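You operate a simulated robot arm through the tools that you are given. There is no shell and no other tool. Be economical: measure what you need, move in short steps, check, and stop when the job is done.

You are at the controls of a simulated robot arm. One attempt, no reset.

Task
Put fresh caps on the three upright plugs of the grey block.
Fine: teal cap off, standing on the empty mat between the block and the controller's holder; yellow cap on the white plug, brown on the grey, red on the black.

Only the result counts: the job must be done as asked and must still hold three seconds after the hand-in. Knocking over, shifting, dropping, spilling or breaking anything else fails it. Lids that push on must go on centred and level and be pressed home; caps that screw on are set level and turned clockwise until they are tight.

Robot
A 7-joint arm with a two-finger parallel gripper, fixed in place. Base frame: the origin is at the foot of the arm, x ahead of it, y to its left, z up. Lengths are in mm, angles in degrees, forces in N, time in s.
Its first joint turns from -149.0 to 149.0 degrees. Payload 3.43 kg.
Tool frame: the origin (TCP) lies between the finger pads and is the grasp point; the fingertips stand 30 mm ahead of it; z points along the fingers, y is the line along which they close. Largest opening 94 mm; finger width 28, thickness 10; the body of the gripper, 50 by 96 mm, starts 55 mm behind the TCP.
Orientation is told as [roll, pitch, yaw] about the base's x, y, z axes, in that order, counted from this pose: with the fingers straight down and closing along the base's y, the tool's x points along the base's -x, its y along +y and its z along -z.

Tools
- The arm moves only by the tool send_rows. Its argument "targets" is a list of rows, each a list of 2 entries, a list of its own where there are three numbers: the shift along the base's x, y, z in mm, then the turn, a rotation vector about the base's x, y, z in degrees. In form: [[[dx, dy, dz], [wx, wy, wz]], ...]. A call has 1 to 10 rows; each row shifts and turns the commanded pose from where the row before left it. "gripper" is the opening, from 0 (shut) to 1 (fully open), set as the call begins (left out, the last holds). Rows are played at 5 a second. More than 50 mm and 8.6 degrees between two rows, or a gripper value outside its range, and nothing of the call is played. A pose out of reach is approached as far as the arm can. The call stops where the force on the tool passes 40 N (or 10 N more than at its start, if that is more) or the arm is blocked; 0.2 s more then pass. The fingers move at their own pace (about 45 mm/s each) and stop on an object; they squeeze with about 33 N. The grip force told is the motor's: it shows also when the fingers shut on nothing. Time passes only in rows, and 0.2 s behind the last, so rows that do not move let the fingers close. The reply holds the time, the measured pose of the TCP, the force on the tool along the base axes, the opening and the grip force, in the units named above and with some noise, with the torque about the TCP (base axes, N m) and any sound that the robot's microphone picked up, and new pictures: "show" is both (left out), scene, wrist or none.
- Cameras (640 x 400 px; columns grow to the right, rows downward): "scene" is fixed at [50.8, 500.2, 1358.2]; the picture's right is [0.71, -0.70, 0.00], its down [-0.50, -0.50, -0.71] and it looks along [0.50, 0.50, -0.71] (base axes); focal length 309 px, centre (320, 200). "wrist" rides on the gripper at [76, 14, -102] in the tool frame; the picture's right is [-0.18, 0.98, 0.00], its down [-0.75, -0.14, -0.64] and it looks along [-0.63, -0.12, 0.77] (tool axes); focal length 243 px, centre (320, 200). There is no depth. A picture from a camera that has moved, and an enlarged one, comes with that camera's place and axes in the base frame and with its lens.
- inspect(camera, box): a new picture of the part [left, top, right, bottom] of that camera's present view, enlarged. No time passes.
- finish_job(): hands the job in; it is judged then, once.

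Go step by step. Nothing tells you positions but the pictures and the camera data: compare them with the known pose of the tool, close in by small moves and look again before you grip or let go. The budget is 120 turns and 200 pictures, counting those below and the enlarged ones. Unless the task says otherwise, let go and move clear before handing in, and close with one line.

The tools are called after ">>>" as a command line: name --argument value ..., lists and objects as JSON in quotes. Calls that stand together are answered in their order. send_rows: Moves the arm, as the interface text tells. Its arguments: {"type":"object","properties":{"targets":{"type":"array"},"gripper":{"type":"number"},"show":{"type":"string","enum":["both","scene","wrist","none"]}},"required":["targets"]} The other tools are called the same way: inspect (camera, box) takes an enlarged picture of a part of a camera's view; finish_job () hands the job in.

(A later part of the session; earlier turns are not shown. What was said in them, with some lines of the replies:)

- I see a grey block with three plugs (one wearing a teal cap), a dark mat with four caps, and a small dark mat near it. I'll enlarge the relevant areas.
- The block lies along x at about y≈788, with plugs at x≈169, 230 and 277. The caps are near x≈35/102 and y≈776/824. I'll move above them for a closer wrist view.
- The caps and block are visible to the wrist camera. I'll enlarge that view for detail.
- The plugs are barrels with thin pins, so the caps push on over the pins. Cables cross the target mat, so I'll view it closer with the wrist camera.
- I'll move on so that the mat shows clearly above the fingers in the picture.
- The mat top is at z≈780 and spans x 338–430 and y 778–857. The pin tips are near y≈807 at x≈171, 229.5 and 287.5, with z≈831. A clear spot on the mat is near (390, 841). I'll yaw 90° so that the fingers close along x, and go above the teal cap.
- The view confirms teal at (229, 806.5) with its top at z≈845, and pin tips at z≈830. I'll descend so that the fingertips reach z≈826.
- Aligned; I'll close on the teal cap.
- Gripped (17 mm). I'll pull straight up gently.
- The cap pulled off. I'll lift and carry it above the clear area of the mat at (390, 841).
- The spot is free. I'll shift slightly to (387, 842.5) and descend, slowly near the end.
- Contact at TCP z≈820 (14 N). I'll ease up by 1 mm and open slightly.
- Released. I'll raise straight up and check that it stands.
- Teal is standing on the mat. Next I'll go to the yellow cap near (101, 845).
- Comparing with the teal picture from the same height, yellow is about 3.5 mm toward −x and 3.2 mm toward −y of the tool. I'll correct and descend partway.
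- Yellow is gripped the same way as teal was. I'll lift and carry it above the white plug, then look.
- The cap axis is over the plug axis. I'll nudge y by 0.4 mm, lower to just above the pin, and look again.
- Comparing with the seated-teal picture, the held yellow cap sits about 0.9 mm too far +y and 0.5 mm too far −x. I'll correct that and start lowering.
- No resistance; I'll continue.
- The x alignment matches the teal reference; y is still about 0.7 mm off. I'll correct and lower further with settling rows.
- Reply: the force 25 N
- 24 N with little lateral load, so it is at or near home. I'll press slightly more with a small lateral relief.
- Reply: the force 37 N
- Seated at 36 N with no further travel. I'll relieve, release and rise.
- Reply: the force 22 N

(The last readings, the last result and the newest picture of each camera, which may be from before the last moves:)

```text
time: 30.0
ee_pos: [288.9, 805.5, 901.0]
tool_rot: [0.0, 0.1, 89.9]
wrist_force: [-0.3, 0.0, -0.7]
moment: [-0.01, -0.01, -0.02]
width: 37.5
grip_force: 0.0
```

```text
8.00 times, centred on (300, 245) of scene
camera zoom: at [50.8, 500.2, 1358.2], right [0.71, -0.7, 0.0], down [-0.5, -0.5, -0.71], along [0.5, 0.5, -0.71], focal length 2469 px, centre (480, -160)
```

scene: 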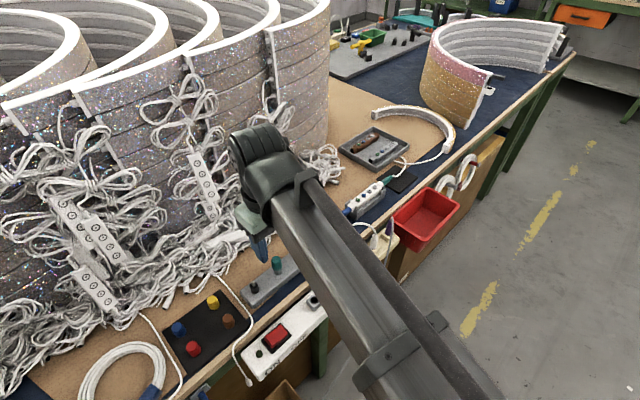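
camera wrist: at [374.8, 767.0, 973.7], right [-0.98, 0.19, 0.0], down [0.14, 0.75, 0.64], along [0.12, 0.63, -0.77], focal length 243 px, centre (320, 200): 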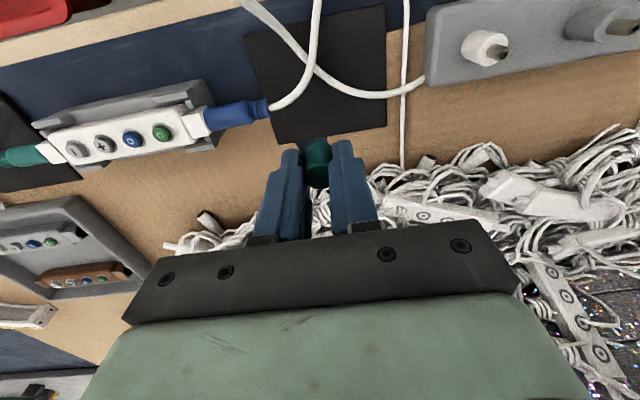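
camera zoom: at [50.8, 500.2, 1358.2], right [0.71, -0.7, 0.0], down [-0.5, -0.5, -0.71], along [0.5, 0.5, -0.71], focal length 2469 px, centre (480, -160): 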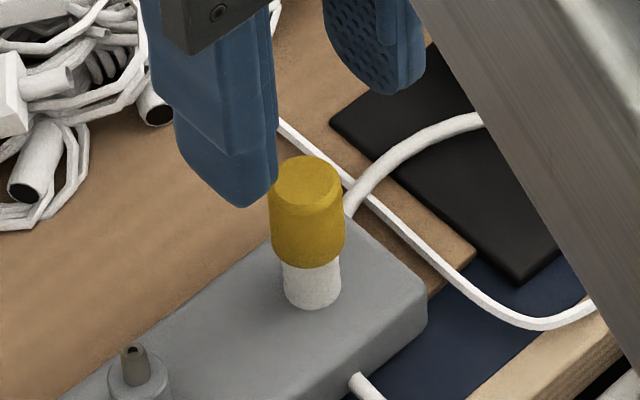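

Yellow is on, level and seated like teal was. Next I'll hover above brown.

>>> send_rows --targets '[[[-47, -4.3, 0], [0, 0, 0]], [[-47, -4.3, 0], [0, 0, 0]], [[-47, -4.3, 0], [0, 0, 0]], [[-47, -4.1, -1.3], [0, 0, 0]], [[0, 0, 0], [0, 0, 0]], [[0, 0, 0], [0, 0, 0]]]' --gripper 0.45 --show "none"

>>> inspect --camera "wrist" --box '[220, 40, 440, 200]'

```text
time: 31.4
ee_pos: [102.3, 786.9, 901.6]
tool_rot: [0.0, 0.0, 89.8]
wrist_force: [-0.5, 0.3, -0.5]
moment: [0.01, 0.01, 0.02]
width: 42.4
grip_force: 0.0
```

```text
2.50 times, centred on (330, 120) of wrist
camera zoom: at [88.1, 712.9, 1003.5], right [-0.98, 0.19, 0.0], down [0.14, 0.75, 0.64], along [0.12, 0.63, -0.77], focal length 606 px, centre (295, 400)
```

zoom: 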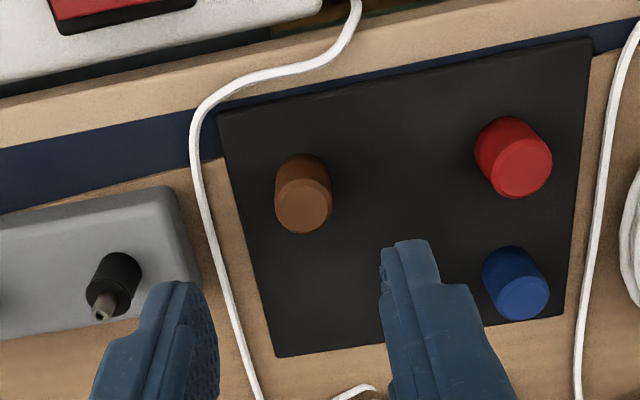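

>>> send_rows --targets '[[[-4.2, 1.1, -20], [0, 0, 0]], [[0, 0, -30], [0, 0, 0]], [[0, 0, -29], [0, 0, 0]], [[0, 0, 0], [0, 0, 0]], [[0, 0, 0], [0, 0, 0]]]' --show "none"

>>> inspect --camera "wrist" --box '[220, 60, 440, 220]'

```text
time: 32.6
ee_pos: [96.8, 789.7, 822.7]
tool_rot: [0.0, 0.0, 89.9]
wrist_force: [-0.4, -0.2, -0.1]
moment: [0.02, 0.02, -0.02]
width: 42.3
grip_force: 0.0
```

```text
2.50 times, centred on (330, 140) of wrist
camera zoom: at [81.8, 713.9, 924.5], right [-0.98, 0.19, 0.0], down [0.14, 0.75, 0.64], along [0.12, 0.63, -0.77], focal length 606 px, centre (295, 350)
```

zoom: 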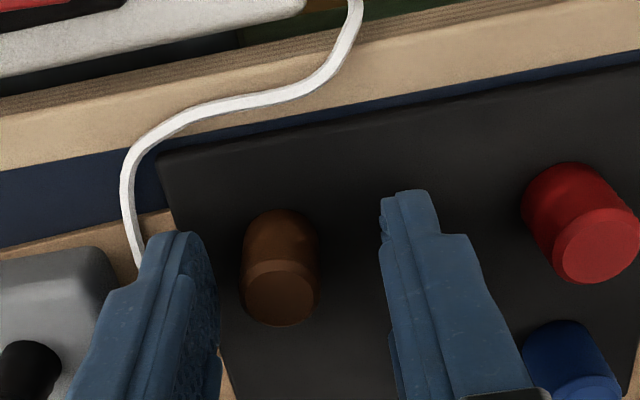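

>>> send_rows --targets '[[[2.9, 0.3, 0], [0, 0, 0]], [[0, 0, 0], [0, 0, 0]], [[0, 0, 0], [0, 0, 0]]]' --show "none"

>>> send_rows --targets '[[[0, 0, 0], [0, 0, 0]], [[0, 0, 0], [0, 0, 0]], [[0, 0, 0], [0, 0, 0]], [[0, 0, 0], [0, 0, 0]]]' --gripper 0 --show "none"

>>> inspect --camera "wrist" --box '[260, 90, 380, 190]'

```text
time: 33.4
ee_pos: [99.6, 790.0, 822.2]
tool_rot: [-0.1, 0.0, 89.9]
wrist_force: [-0.9, -0.3, 0.1]
moment: [0.0, 0.0, -0.01]
width: 42.2
grip_force: 0.0
```

```text
time: 34.4
ee_pos: [100.0, 789.9, 822.1]
tool_rot: [0.0, 0.1, 89.9]
wrist_force: [0.7, -0.8, -0.4]
moment: [0.01, -0.03, -0.01]
width: 16.9
grip_force: 32.8
```

```text
4.00 times, centred on (320, 140) of wrist
camera zoom: at [84.8, 714.5, 924.1], right [-0.98, 0.19, 0.0], down [0.14, 0.75, 0.64], along [0.12, 0.63, -0.77], focal length 970 px, centre (320, 440)
```

zoom: 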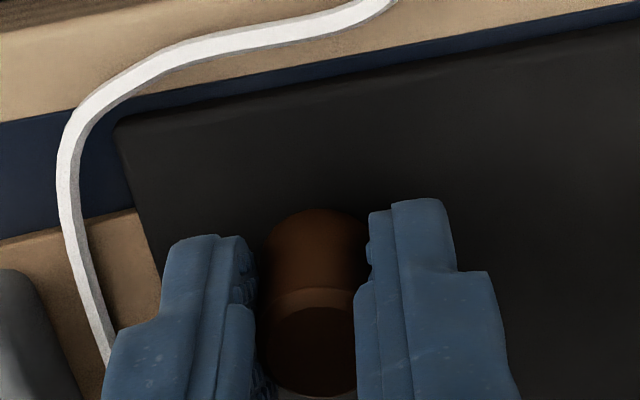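

Brown is gripped equivalently. I'll carry it above the grey (middle) plug.

>>> send_rows --targets '[[[0, 0, 30], [0, 0, 0]], [[0, 0, 45], [0, 0, 0]], [[43.6, 5.3, 0], [0, 0, 0]], [[43.6, 5.3, 0], [0, 0, 0]], [[43.6, 5.2, 0], [0, 0, 0]], [[0, 0, -23], [0, 0, 0]], [[0, 0, 0], [0, 0, 0]], [[0, 0, 0], [0, 0, 0]]]' --show "none"

>>> inspect --camera "wrist" --box '[260, 90, 380, 190]'

>>> inspect --camera "scene" --box '[250, 230, 310, 280]'

```text
time: 36.2
ee_pos: [230.3, 805.7, 871.9]
tool_rot: [0.0, 0.0, 89.9]
wrist_force: [-0.9, -0.4, -0.9]
moment: [-0.03, -0.02, -0.01]
width: 17.0
grip_force: 32.7
```

```text
4.00 times, centred on (320, 140) of wrist
camera zoom: at [215.4, 730.6, 973.3], right [-0.98, 0.19, 0.0], down [0.14, 0.75, 0.64], along [0.12, 0.63, -0.77], focal length 970 px, centre (320, 440)
```

zoom: 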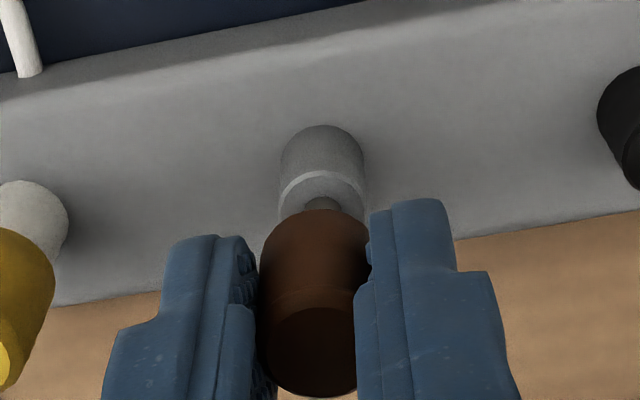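

```text
8.00 times, centred on (280, 255) of scene
camera zoom: at [50.8, 500.2, 1358.2], right [0.71, -0.7, 0.0], down [-0.5, -0.5, -0.71], along [0.5, 0.5, -0.71], focal length 2469 px, centre (640, -240)
```

zoom: 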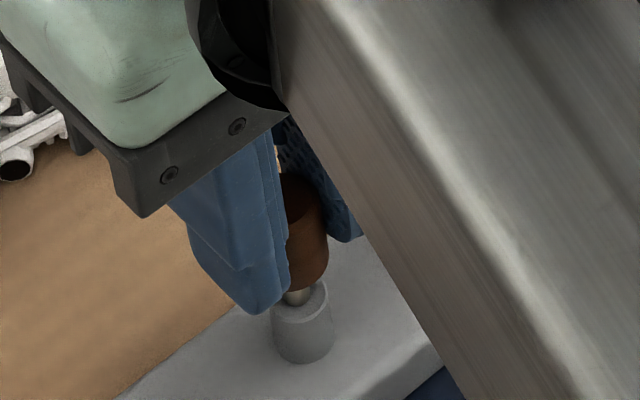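

Aligned. I'll lower in small steps.

>>> send_rows --targets '[[[0, 0, -2], [0, 0, 0]], [[0, 0, -2], [0, 0, 0]], [[0, 0, -2], [0, 0, 0]], [[0, 0, -2], [0, 0, 0]], [[0, 0, -2], [0, 0, 0]], [[0, 0, 0], [0, 0, 0]]]' --show "none"

>>> inspect --camera "wrist" --box '[260, 90, 380, 190]'

```text
time: 37.6
ee_pos: [229.8, 804.9, 863.2]
tool_rot: [0.0, 0.0, 90.0]
wrist_force: [-0.7, -2.1, 0.4]
moment: [-0.06, 0.0, -0.02]
width: 17.1
grip_force: 33.5
```

```text
4.00 times, centred on (320, 140) of wrist
camera zoom: at [215.4, 730.3, 964.9], right [-0.98, 0.19, 0.0], down [0.14, 0.75, 0.64], along [0.12, 0.63, -0.77], focal length 970 px, centre (320, 440)
```

zoom: 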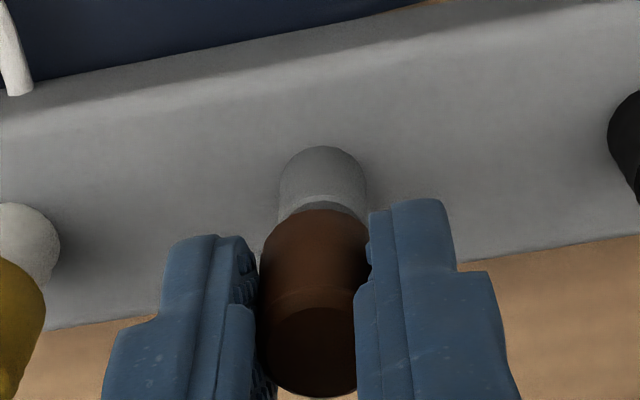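

The pin is entering cleanly. I'll continue down.

>>> send_rows --targets '[[[0, -0.2, -1.5], [0, 0, 0]], [[0, 0, -1.5], [0, 0, 0]], [[0, 0, -1.5], [0, 0, 0]], [[0, 0, -1], [0, 0, 0]], [[0, 0, 0], [0, 0, 0]]]' --show "none"

```text
time: 38.8
ee_pos: [230.6, 804.7, 858.7]
tool_rot: [0.0, -0.1, 89.9]
wrist_force: [0.2, -6.9, 25.5]
moment: [-0.23, -0.05, -0.01]
width: 17.2
grip_force: 32.9
```

>>> send_rows --targets '[[[0, -0.6, 0], [0, 0, 0]], [[0, 0, -0.7], [0, 0, 0]], [[0, 0, 0], [0, 0, 0]]]' --show "none"

>>> inspect --camera "scene" --box '[250, 230, 310, 280]'

>>> inspect --camera "wrist" --box '[260, 90, 380, 190]'

```text
time: 39.6
ee_pos: [230.5, 805.1, 859.6]
tool_rot: [0.0, -0.2, 89.9]
wrist_force: [2.1, 1.8, 36.9]
moment: [0.02, -0.09, 0.01]
width: 17.3
grip_force: 33.0
```

```text
8.00 times, centred on (280, 255) of scene
camera zoom: at [50.8, 500.2, 1358.2], right [0.71, -0.7, 0.0], down [-0.5, -0.5, -0.71], along [0.5, 0.5, -0.71], focal length 2469 px, centre (640, -240)
```

zoom: 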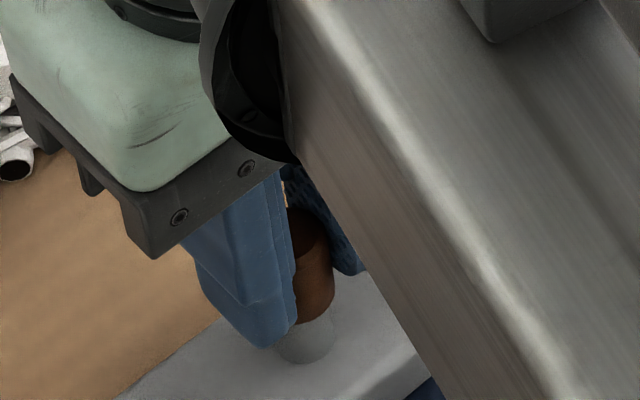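

```text
4.00 times, centred on (320, 140) of wrist
camera zoom: at [214.7, 728.9, 960.3], right [-0.98, 0.19, 0.0], down [0.14, 0.75, 0.64], along [0.12, 0.63, -0.76], focal length 970 px, centre (320, 440)
```

zoom: 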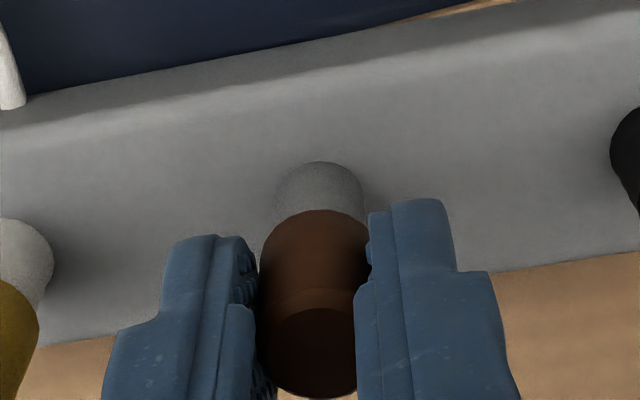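

Seated at 37 N, with the same proportions as yellow. I'll release.

>>> send_rows --targets '[[[0, 0, 1.7], [0, 0, 0]], [[0, 0, 0], [0, 0, 0]]]' --show "none"

>>> send_rows --targets '[[[0, 0, 0], [0, 0, 0]], [[0, 0, 0], [0, 0, 0]], [[0, 0, 0], [0, 0, 0]]]' --gripper 0.4 --show "none"

>>> send_rows --targets '[[[0, 0, 20], [0, 0, 0]], [[0, 0, 22], [0, 0, 0]], [[0, 0, 0], [0, 0, 0]]]' --show "none"

>>> inspect --camera "wrist" --box '[220, 50, 420, 190]'

>>> inspect --camera "scene" --box '[250, 220, 330, 290]'

```text
time: 40.2
ee_pos: [229.9, 805.7, 859.2]
tool_rot: [0.1, 0.0, 90.0]
wrist_force: [5.1, 1.4, 11.2]
moment: [0.15, -0.07, -0.03]
width: 16.8
grip_force: 33.1
```

```text
time: 41.0
ee_pos: [230.0, 806.0, 858.4]
tool_rot: [0.0, 0.0, 89.9]
wrist_force: [0.4, 0.0, 0.9]
moment: [0.0, 0.01, 0.01]
width: 37.4
grip_force: 0.0
```

```text
time: 41.8
ee_pos: [229.2, 805.3, 902.5]
tool_rot: [-0.1, 0.0, 90.0]
wrist_force: [0.1, 0.0, 0.0]
moment: [0.0, -0.01, -0.01]
width: 37.5
grip_force: 0.0
```

```text
2.86 times, centred on (320, 120) of wrist
camera zoom: at [214.1, 729.9, 1003.4], right [-0.98, 0.19, 0.0], down [0.14, 0.75, 0.64], along [0.12, 0.63, -0.77], focal length 693 px, centre (320, 429)
```

zoom: 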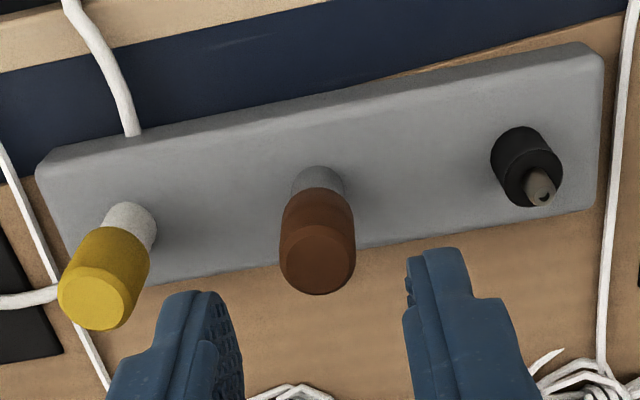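

```text
5.71 times, centred on (290, 255) of scene
camera zoom: at [50.8, 500.2, 1358.2], right [0.71, -0.7, 0.0], down [-0.5, -0.5, -0.71], along [0.5, 0.5, -0.71], focal length 1763 px, centre (491, -114)
```

zoom: 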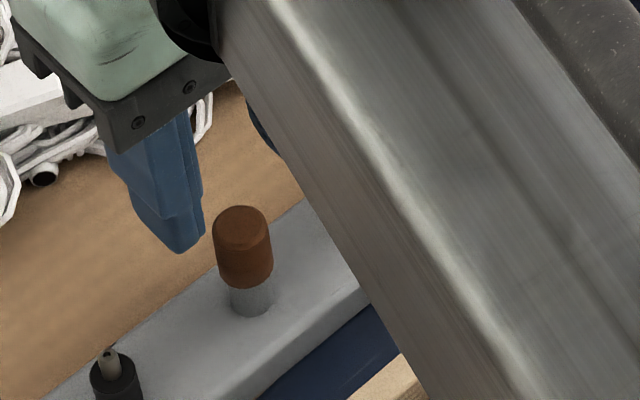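

Brown is on and level. Next I'll hover above red.

>>> send_rows --targets '[[[-40.1, -2.8, 0], [0, 0, 0]], [[-40.1, -2.8, 0], [0, 0, 0]], [[-40.1, -2.8, 0], [0, 0, 0]], [[-40.1, -2.8, 0], [0, 0, 0]], [[-40.1, -2.8, -0.5], [0, 0, 0]], [[0, 0, 0], [0, 0, 0]], [[0, 0, 0], [0, 0, 0]]]' --gripper 0.45 --show "none"

>>> inspect --camera "wrist" --box '[220, 40, 440, 200]'

```text
time: 43.4
ee_pos: [29.3, 792.6, 899.5]
tool_rot: [-0.1, 0.0, 89.8]
wrist_force: [0.4, 0.3, -0.1]
moment: [-0.03, -0.01, 0.01]
width: 42.2
grip_force: 0.1
```

```text
2.50 times, centred on (330, 120) of wrist
camera zoom: at [13.5, 716.9, 1001.8], right [-0.98, 0.19, 0.0], down [0.14, 0.75, 0.64], along [0.12, 0.63, -0.77], focal length 606 px, centre (295, 400)
```

zoom: 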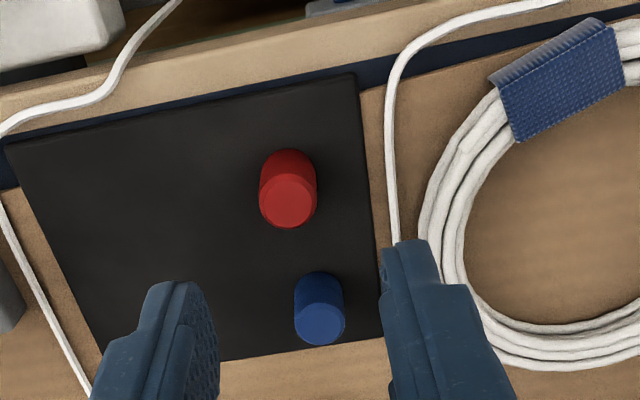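

>>> send_rows --targets '[[[3.8, -0.4, -20], [0, 0, 0]], [[0, 0, -30], [0, 0, 0]], [[0, 0, -25], [0, 0, 0]], [[0, 0, -4], [0, 0, 0]], [[0, 0, 0], [0, 0, 0]], [[0, 0, 0], [0, 0, 0]]]' --show "none"

>>> inspect --camera "wrist" --box '[220, 60, 440, 220]'

```text
time: 44.8
ee_pos: [33.6, 792.5, 820.4]
tool_rot: [0.0, 0.0, 89.8]
wrist_force: [0.8, 0.0, -0.2]
moment: [0.03, 0.03, -0.01]
width: 42.5
grip_force: 0.0
```

```text
2.50 times, centred on (330, 140) of wrist
camera zoom: at [17.9, 716.2, 922.4], right [-0.98, 0.19, 0.0], down [0.14, 0.75, 0.64], along [0.12, 0.63, -0.77], focal length 606 px, centre (295, 350)
```

zoom: 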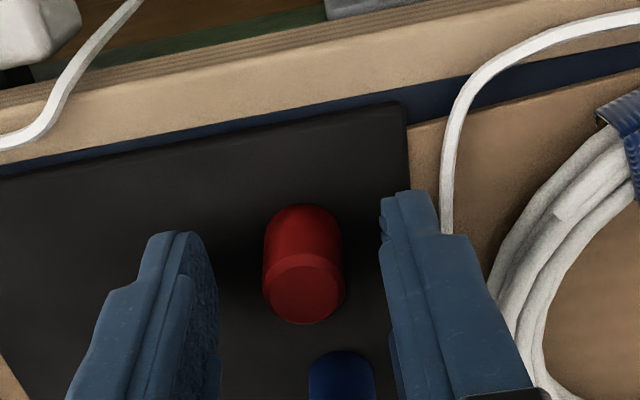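

>>> send_rows --targets '[[[-1.7, 0, 0], [0, 0, 0]], [[0, 0, 0], [0, 0, 0]], [[0, 0, 0], [0, 0, 0]]]' --show "none"

>>> send_rows --targets '[[[0, 0, 0], [0, 0, 0]], [[0, 0, 0], [0, 0, 0]], [[0, 0, 0], [0, 0, 0]], [[0, 0, 0], [0, 0, 0]]]' --gripper 0 --show "none"

>>> inspect --camera "wrist" --box '[260, 90, 380, 190]'

```text
time: 45.6
ee_pos: [31.8, 792.1, 821.6]
tool_rot: [0.1, 0.0, 89.8]
wrist_force: [0.4, -0.4, 0.5]
moment: [-0.02, -0.05, 0.02]
width: 42.4
grip_force: 0.0
```

```text
time: 46.6
ee_pos: [31.9, 791.5, 821.5]
tool_rot: [0.0, 0.0, 89.9]
wrist_force: [0.3, 0.6, -0.8]
moment: [-0.04, 0.05, -0.03]
width: 17.1
grip_force: 33.0
```

```text
4.00 times, centred on (320, 140) of wrist
camera zoom: at [16.4, 716.1, 923.0], right [-0.98, 0.19, 0.0], down [0.14, 0.75, 0.64], along [0.12, 0.63, -0.77], focal length 970 px, centre (320, 440)
```

zoom: 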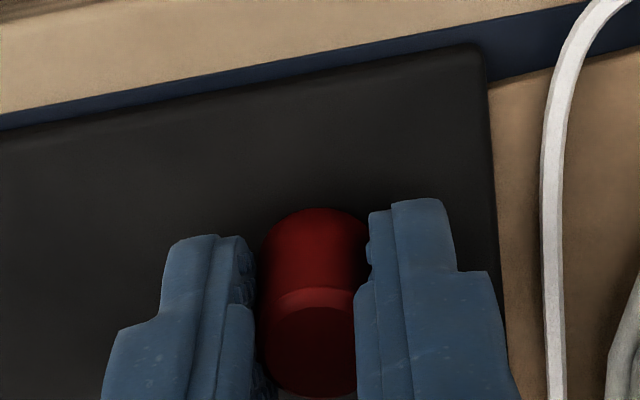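

Red is gripped. I'll carry it above the black plug.

>>> send_rows --targets '[[[0, 0, 30], [0, 0, 0]], [[0, 0, 45], [0, 0, 0]], [[46.7, 4.7, 0], [0, 0, 0]], [[46.7, 4.7, 0], [0, 0, 0]], [[46.8, 4.7, 0], [0, 0, 0]], [[0, 0, -23], [0, 0, 0]], [[0, 0, 0], [0, 0, 0]], [[0, 0, 0], [0, 0, 0]]]' --show "none"

>>> inspect --camera "wrist" --box '[260, 90, 380, 190]'

```text
time: 48.4
ee_pos: [171.8, 806.0, 872.0]
tool_rot: [-0.1, 0.0, 89.9]
wrist_force: [0.1, 0.0, 0.1]
moment: [0.0, -0.01, 0.03]
width: 17.2
grip_force: 33.6
```

```text
4.00 times, centred on (320, 140) of wrist
camera zoom: at [156.7, 729.8, 973.6], right [-0.98, 0.19, 0.0], down [0.14, 0.75, 0.64], along [0.12, 0.63, -0.77], focal length 970 px, centre (320, 440)
```

zoom: 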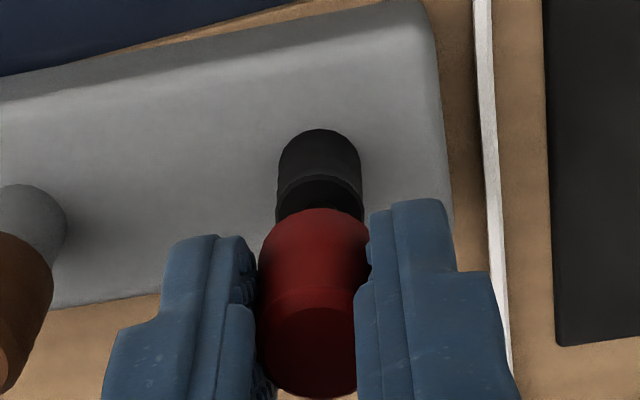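

Nearly aligned; I'll shift x by +0.5 mm and lower.

>>> send_rows --targets '[[[0.5, 0, 0], [0, 0, 0]], [[0, 0, -2], [0, 0, 0]], [[0, 0, -2], [0, 0, 0]], [[0, 0, -2], [0, 0, 0]], [[0, 0, -2], [0, 0, 0]], [[0, 0, -2], [0, 0, 0]], [[0, 0, 0], [0, 0, 0]]]' --show "none"

>>> inspect --camera "wrist" --box '[260, 90, 380, 190]'

```text
time: 50.0
ee_pos: [173.1, 804.8, 862.2]
tool_rot: [0.0, 0.0, 89.9]
wrist_force: [-0.9, 0.1, 1.3]
moment: [0.02, 0.0, 0.01]
width: 17.2
grip_force: 32.9
```

```text
4.00 times, centred on (320, 140) of wrist
camera zoom: at [157.2, 729.0, 964.4], right [-0.98, 0.19, 0.0], down [0.14, 0.75, 0.64], along [0.12, 0.63, -0.77], focal length 970 px, centre (320, 440)
```

zoom: 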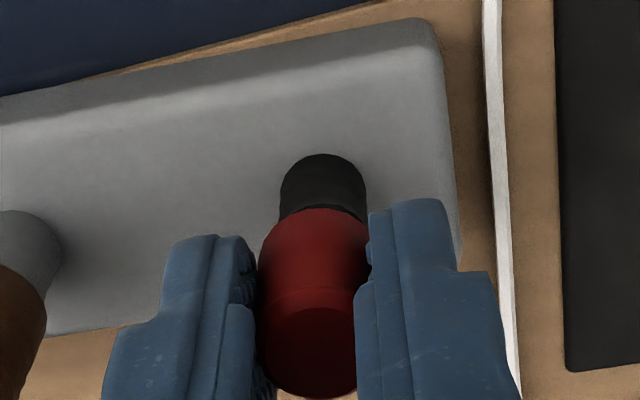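

>>> send_rows --targets '[[[0, 0, -1.5], [0, 0, 0]], [[0, 0, -1.5], [0, 0, 0]], [[0, 0, -1.5], [0, 0, 0]], [[0, 0, -1], [0, 0, 0]], [[0, 0, 0], [0, 0, 0]]]' --show "none"

```text
time: 51.2
ee_pos: [171.9, 805.9, 857.9]
tool_rot: [-0.1, -0.1, 89.9]
wrist_force: [-3.1, 2.2, 11.6]
moment: [0.07, 0.07, 0.03]
width: 17.2
grip_force: 32.4
```

>>> send_rows --targets '[[[-0.3, 0.2, -0.8], [0, 0, 0]], [[0, 0, -0.7], [0, 0, 0]], [[0, 0, 0], [0, 0, 0]]]' --show "none"

>>> inspect --camera "wrist" --box '[260, 90, 380, 190]'

```text
time: 52.1
ee_pos: [172.6, 805.7, 856.7]
tool_rot: [-0.1, -0.2, 89.9]
wrist_force: [1.5, -2.4, 8.2]
moment: [-0.16, 0.0, 0.0]
width: 16.9
grip_force: 33.0
stopped in row 3: the force on the tool passed its limit at 41 N (the readings are from after the stop); the commanded pose is now the measured one
```

```text
4.00 times, centred on (320, 140) of wrist
camera zoom: at [156.5, 729.6, 959.2], right [-0.98, 0.19, 0.0], down [0.14, 0.75, 0.64], along [0.12, 0.63, -0.76], focal length 970 px, centre (320, 440)
```

zoom: 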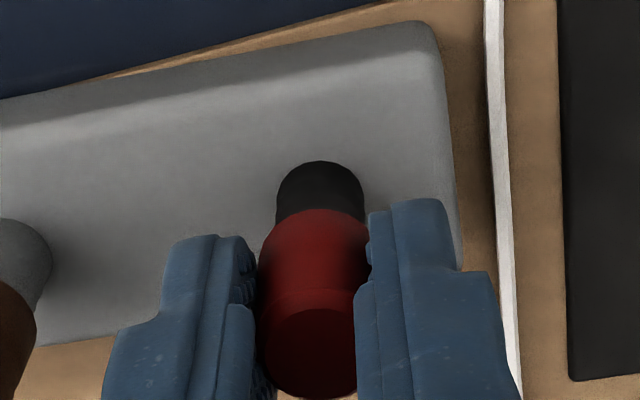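

Pressed to 41 N, so red is home. I'll release and rise.

>>> send_rows --targets '[[[0, 0, 0.4], [0, 0, 0]], [[0, 0, 0], [0, 0, 0]]]' --show "none"

>>> send_rows --targets '[[[0, 0, 0], [0, 0, 0]], [[0, 0, 0], [0, 0, 0]], [[0, 0, 0], [0, 0, 0]]]' --gripper 0.4 --show "none"

>>> send_rows --targets '[[[0, 0, 20], [0, 0, 0]], [[0, 0, 25], [0, 0, 0]], [[0, 0, 45], [0, 0, 0]], [[0, 0, 45], [0, 0, 0]], [[-45, 0, 15], [0, 0, 0]], [[-45, 0, 0], [0, 0, 0]], [[-45, 0, 0], [0, 0, 0]], [[-45, 0, 0], [0, 0, 0]], [[0, 0, 0], [0, 0, 0]]]' --show "scene"

>>> inspect --camera "scene" --box '[230, 200, 370, 310]'

```text
time: 52.7
ee_pos: [171.6, 805.3, 857.5]
tool_rot: [-0.1, -0.2, 89.9]
wrist_force: [0.9, -4.4, 5.5]
moment: [-0.16, 0.02, 0.01]
width: 17.3
grip_force: 33.6
```

```text
time: 53.5
ee_pos: [171.9, 805.5, 858.3]
tool_rot: [-0.2, -0.2, 89.8]
wrist_force: [0.7, -0.3, -1.1]
moment: [0.01, 0.02, -0.02]
width: 37.7
grip_force: 0.1
```

```text
time: 55.5
ee_pos: [-7.4, 807.1, 1007.7]
tool_rot: [0.0, -0.2, 89.9]
wrist_force: [0.2, 0.5, -0.6]
moment: [0.01, 0.0, 0.01]
width: 37.7
grip_force: 0.1
```

scene: 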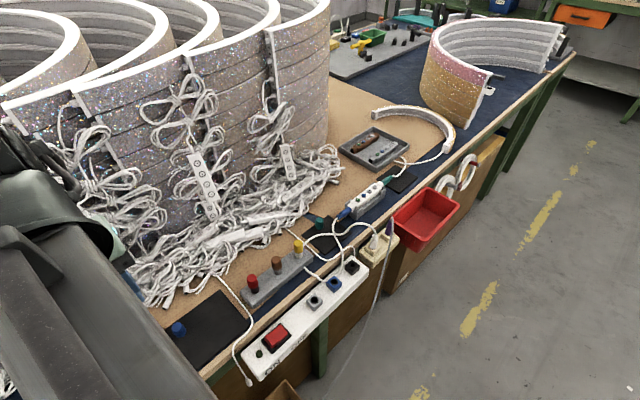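

```text
3.64 times, centred on (300, 255) of scene
camera zoom: at [50.8, 500.2, 1358.2], right [0.71, -0.7, 0.0], down [-0.5, -0.5, -0.71], along [0.5, 0.5, -0.71], focal length 1122 px, centre (393, 0)
```

zoom: 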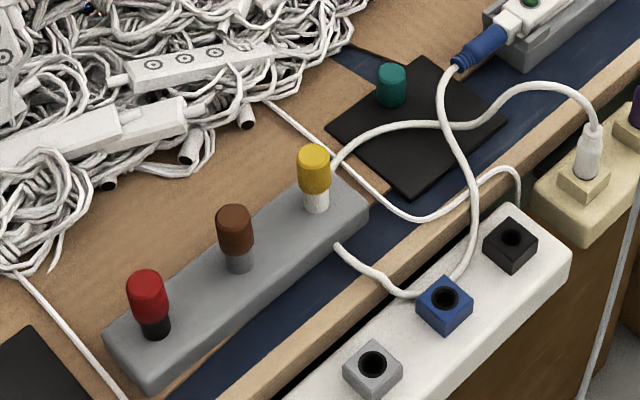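

All are in place; one closer look at level and seating before handing in.

>>> inspect --camera "scene" --box '[240, 235, 312, 300]'

>>> inspect --camera "scene" --box '[295, 205, 355, 255]'

```text
6.15 times, centred on (276, 268) of scene
camera zoom: at [50.8, 500.2, 1358.2], right [0.71, -0.7, 0.0], down [-0.5, -0.5, -0.71], along [0.5, 0.5, -0.71], focal length 1899 px, centre (591, -215)
```

zoom: 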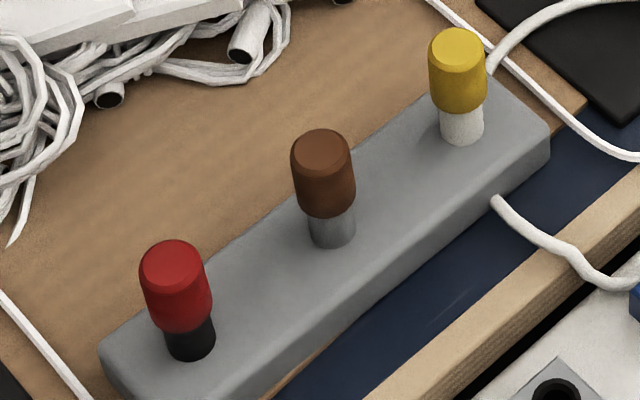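

```text
8.00 times, centred on (325, 230) of scene
camera zoom: at [50.8, 500.2, 1358.2], right [0.71, -0.7, 0.0], down [-0.5, -0.5, -0.71], along [0.5, 0.5, -0.71], focal length 2469 px, centre (280, -40)
```

zoom: 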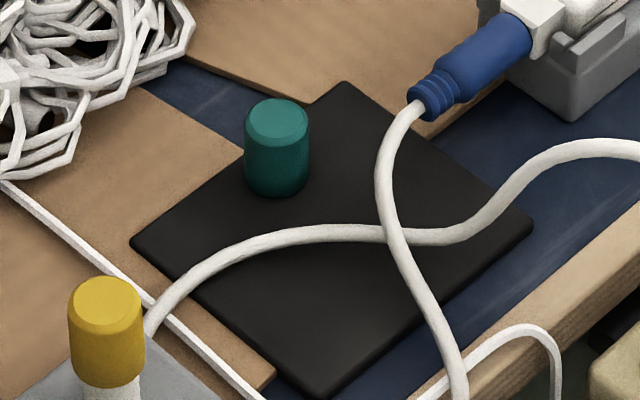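

>>> finish_job

```text
The job is handed in.
```

The job is handed in. The teal cap is standing on the empty mat, and yellow is on the white plug, brown on the grey and red on the black. All three new caps were pressed home (36 to 41 N) and looked level in the last pictures.
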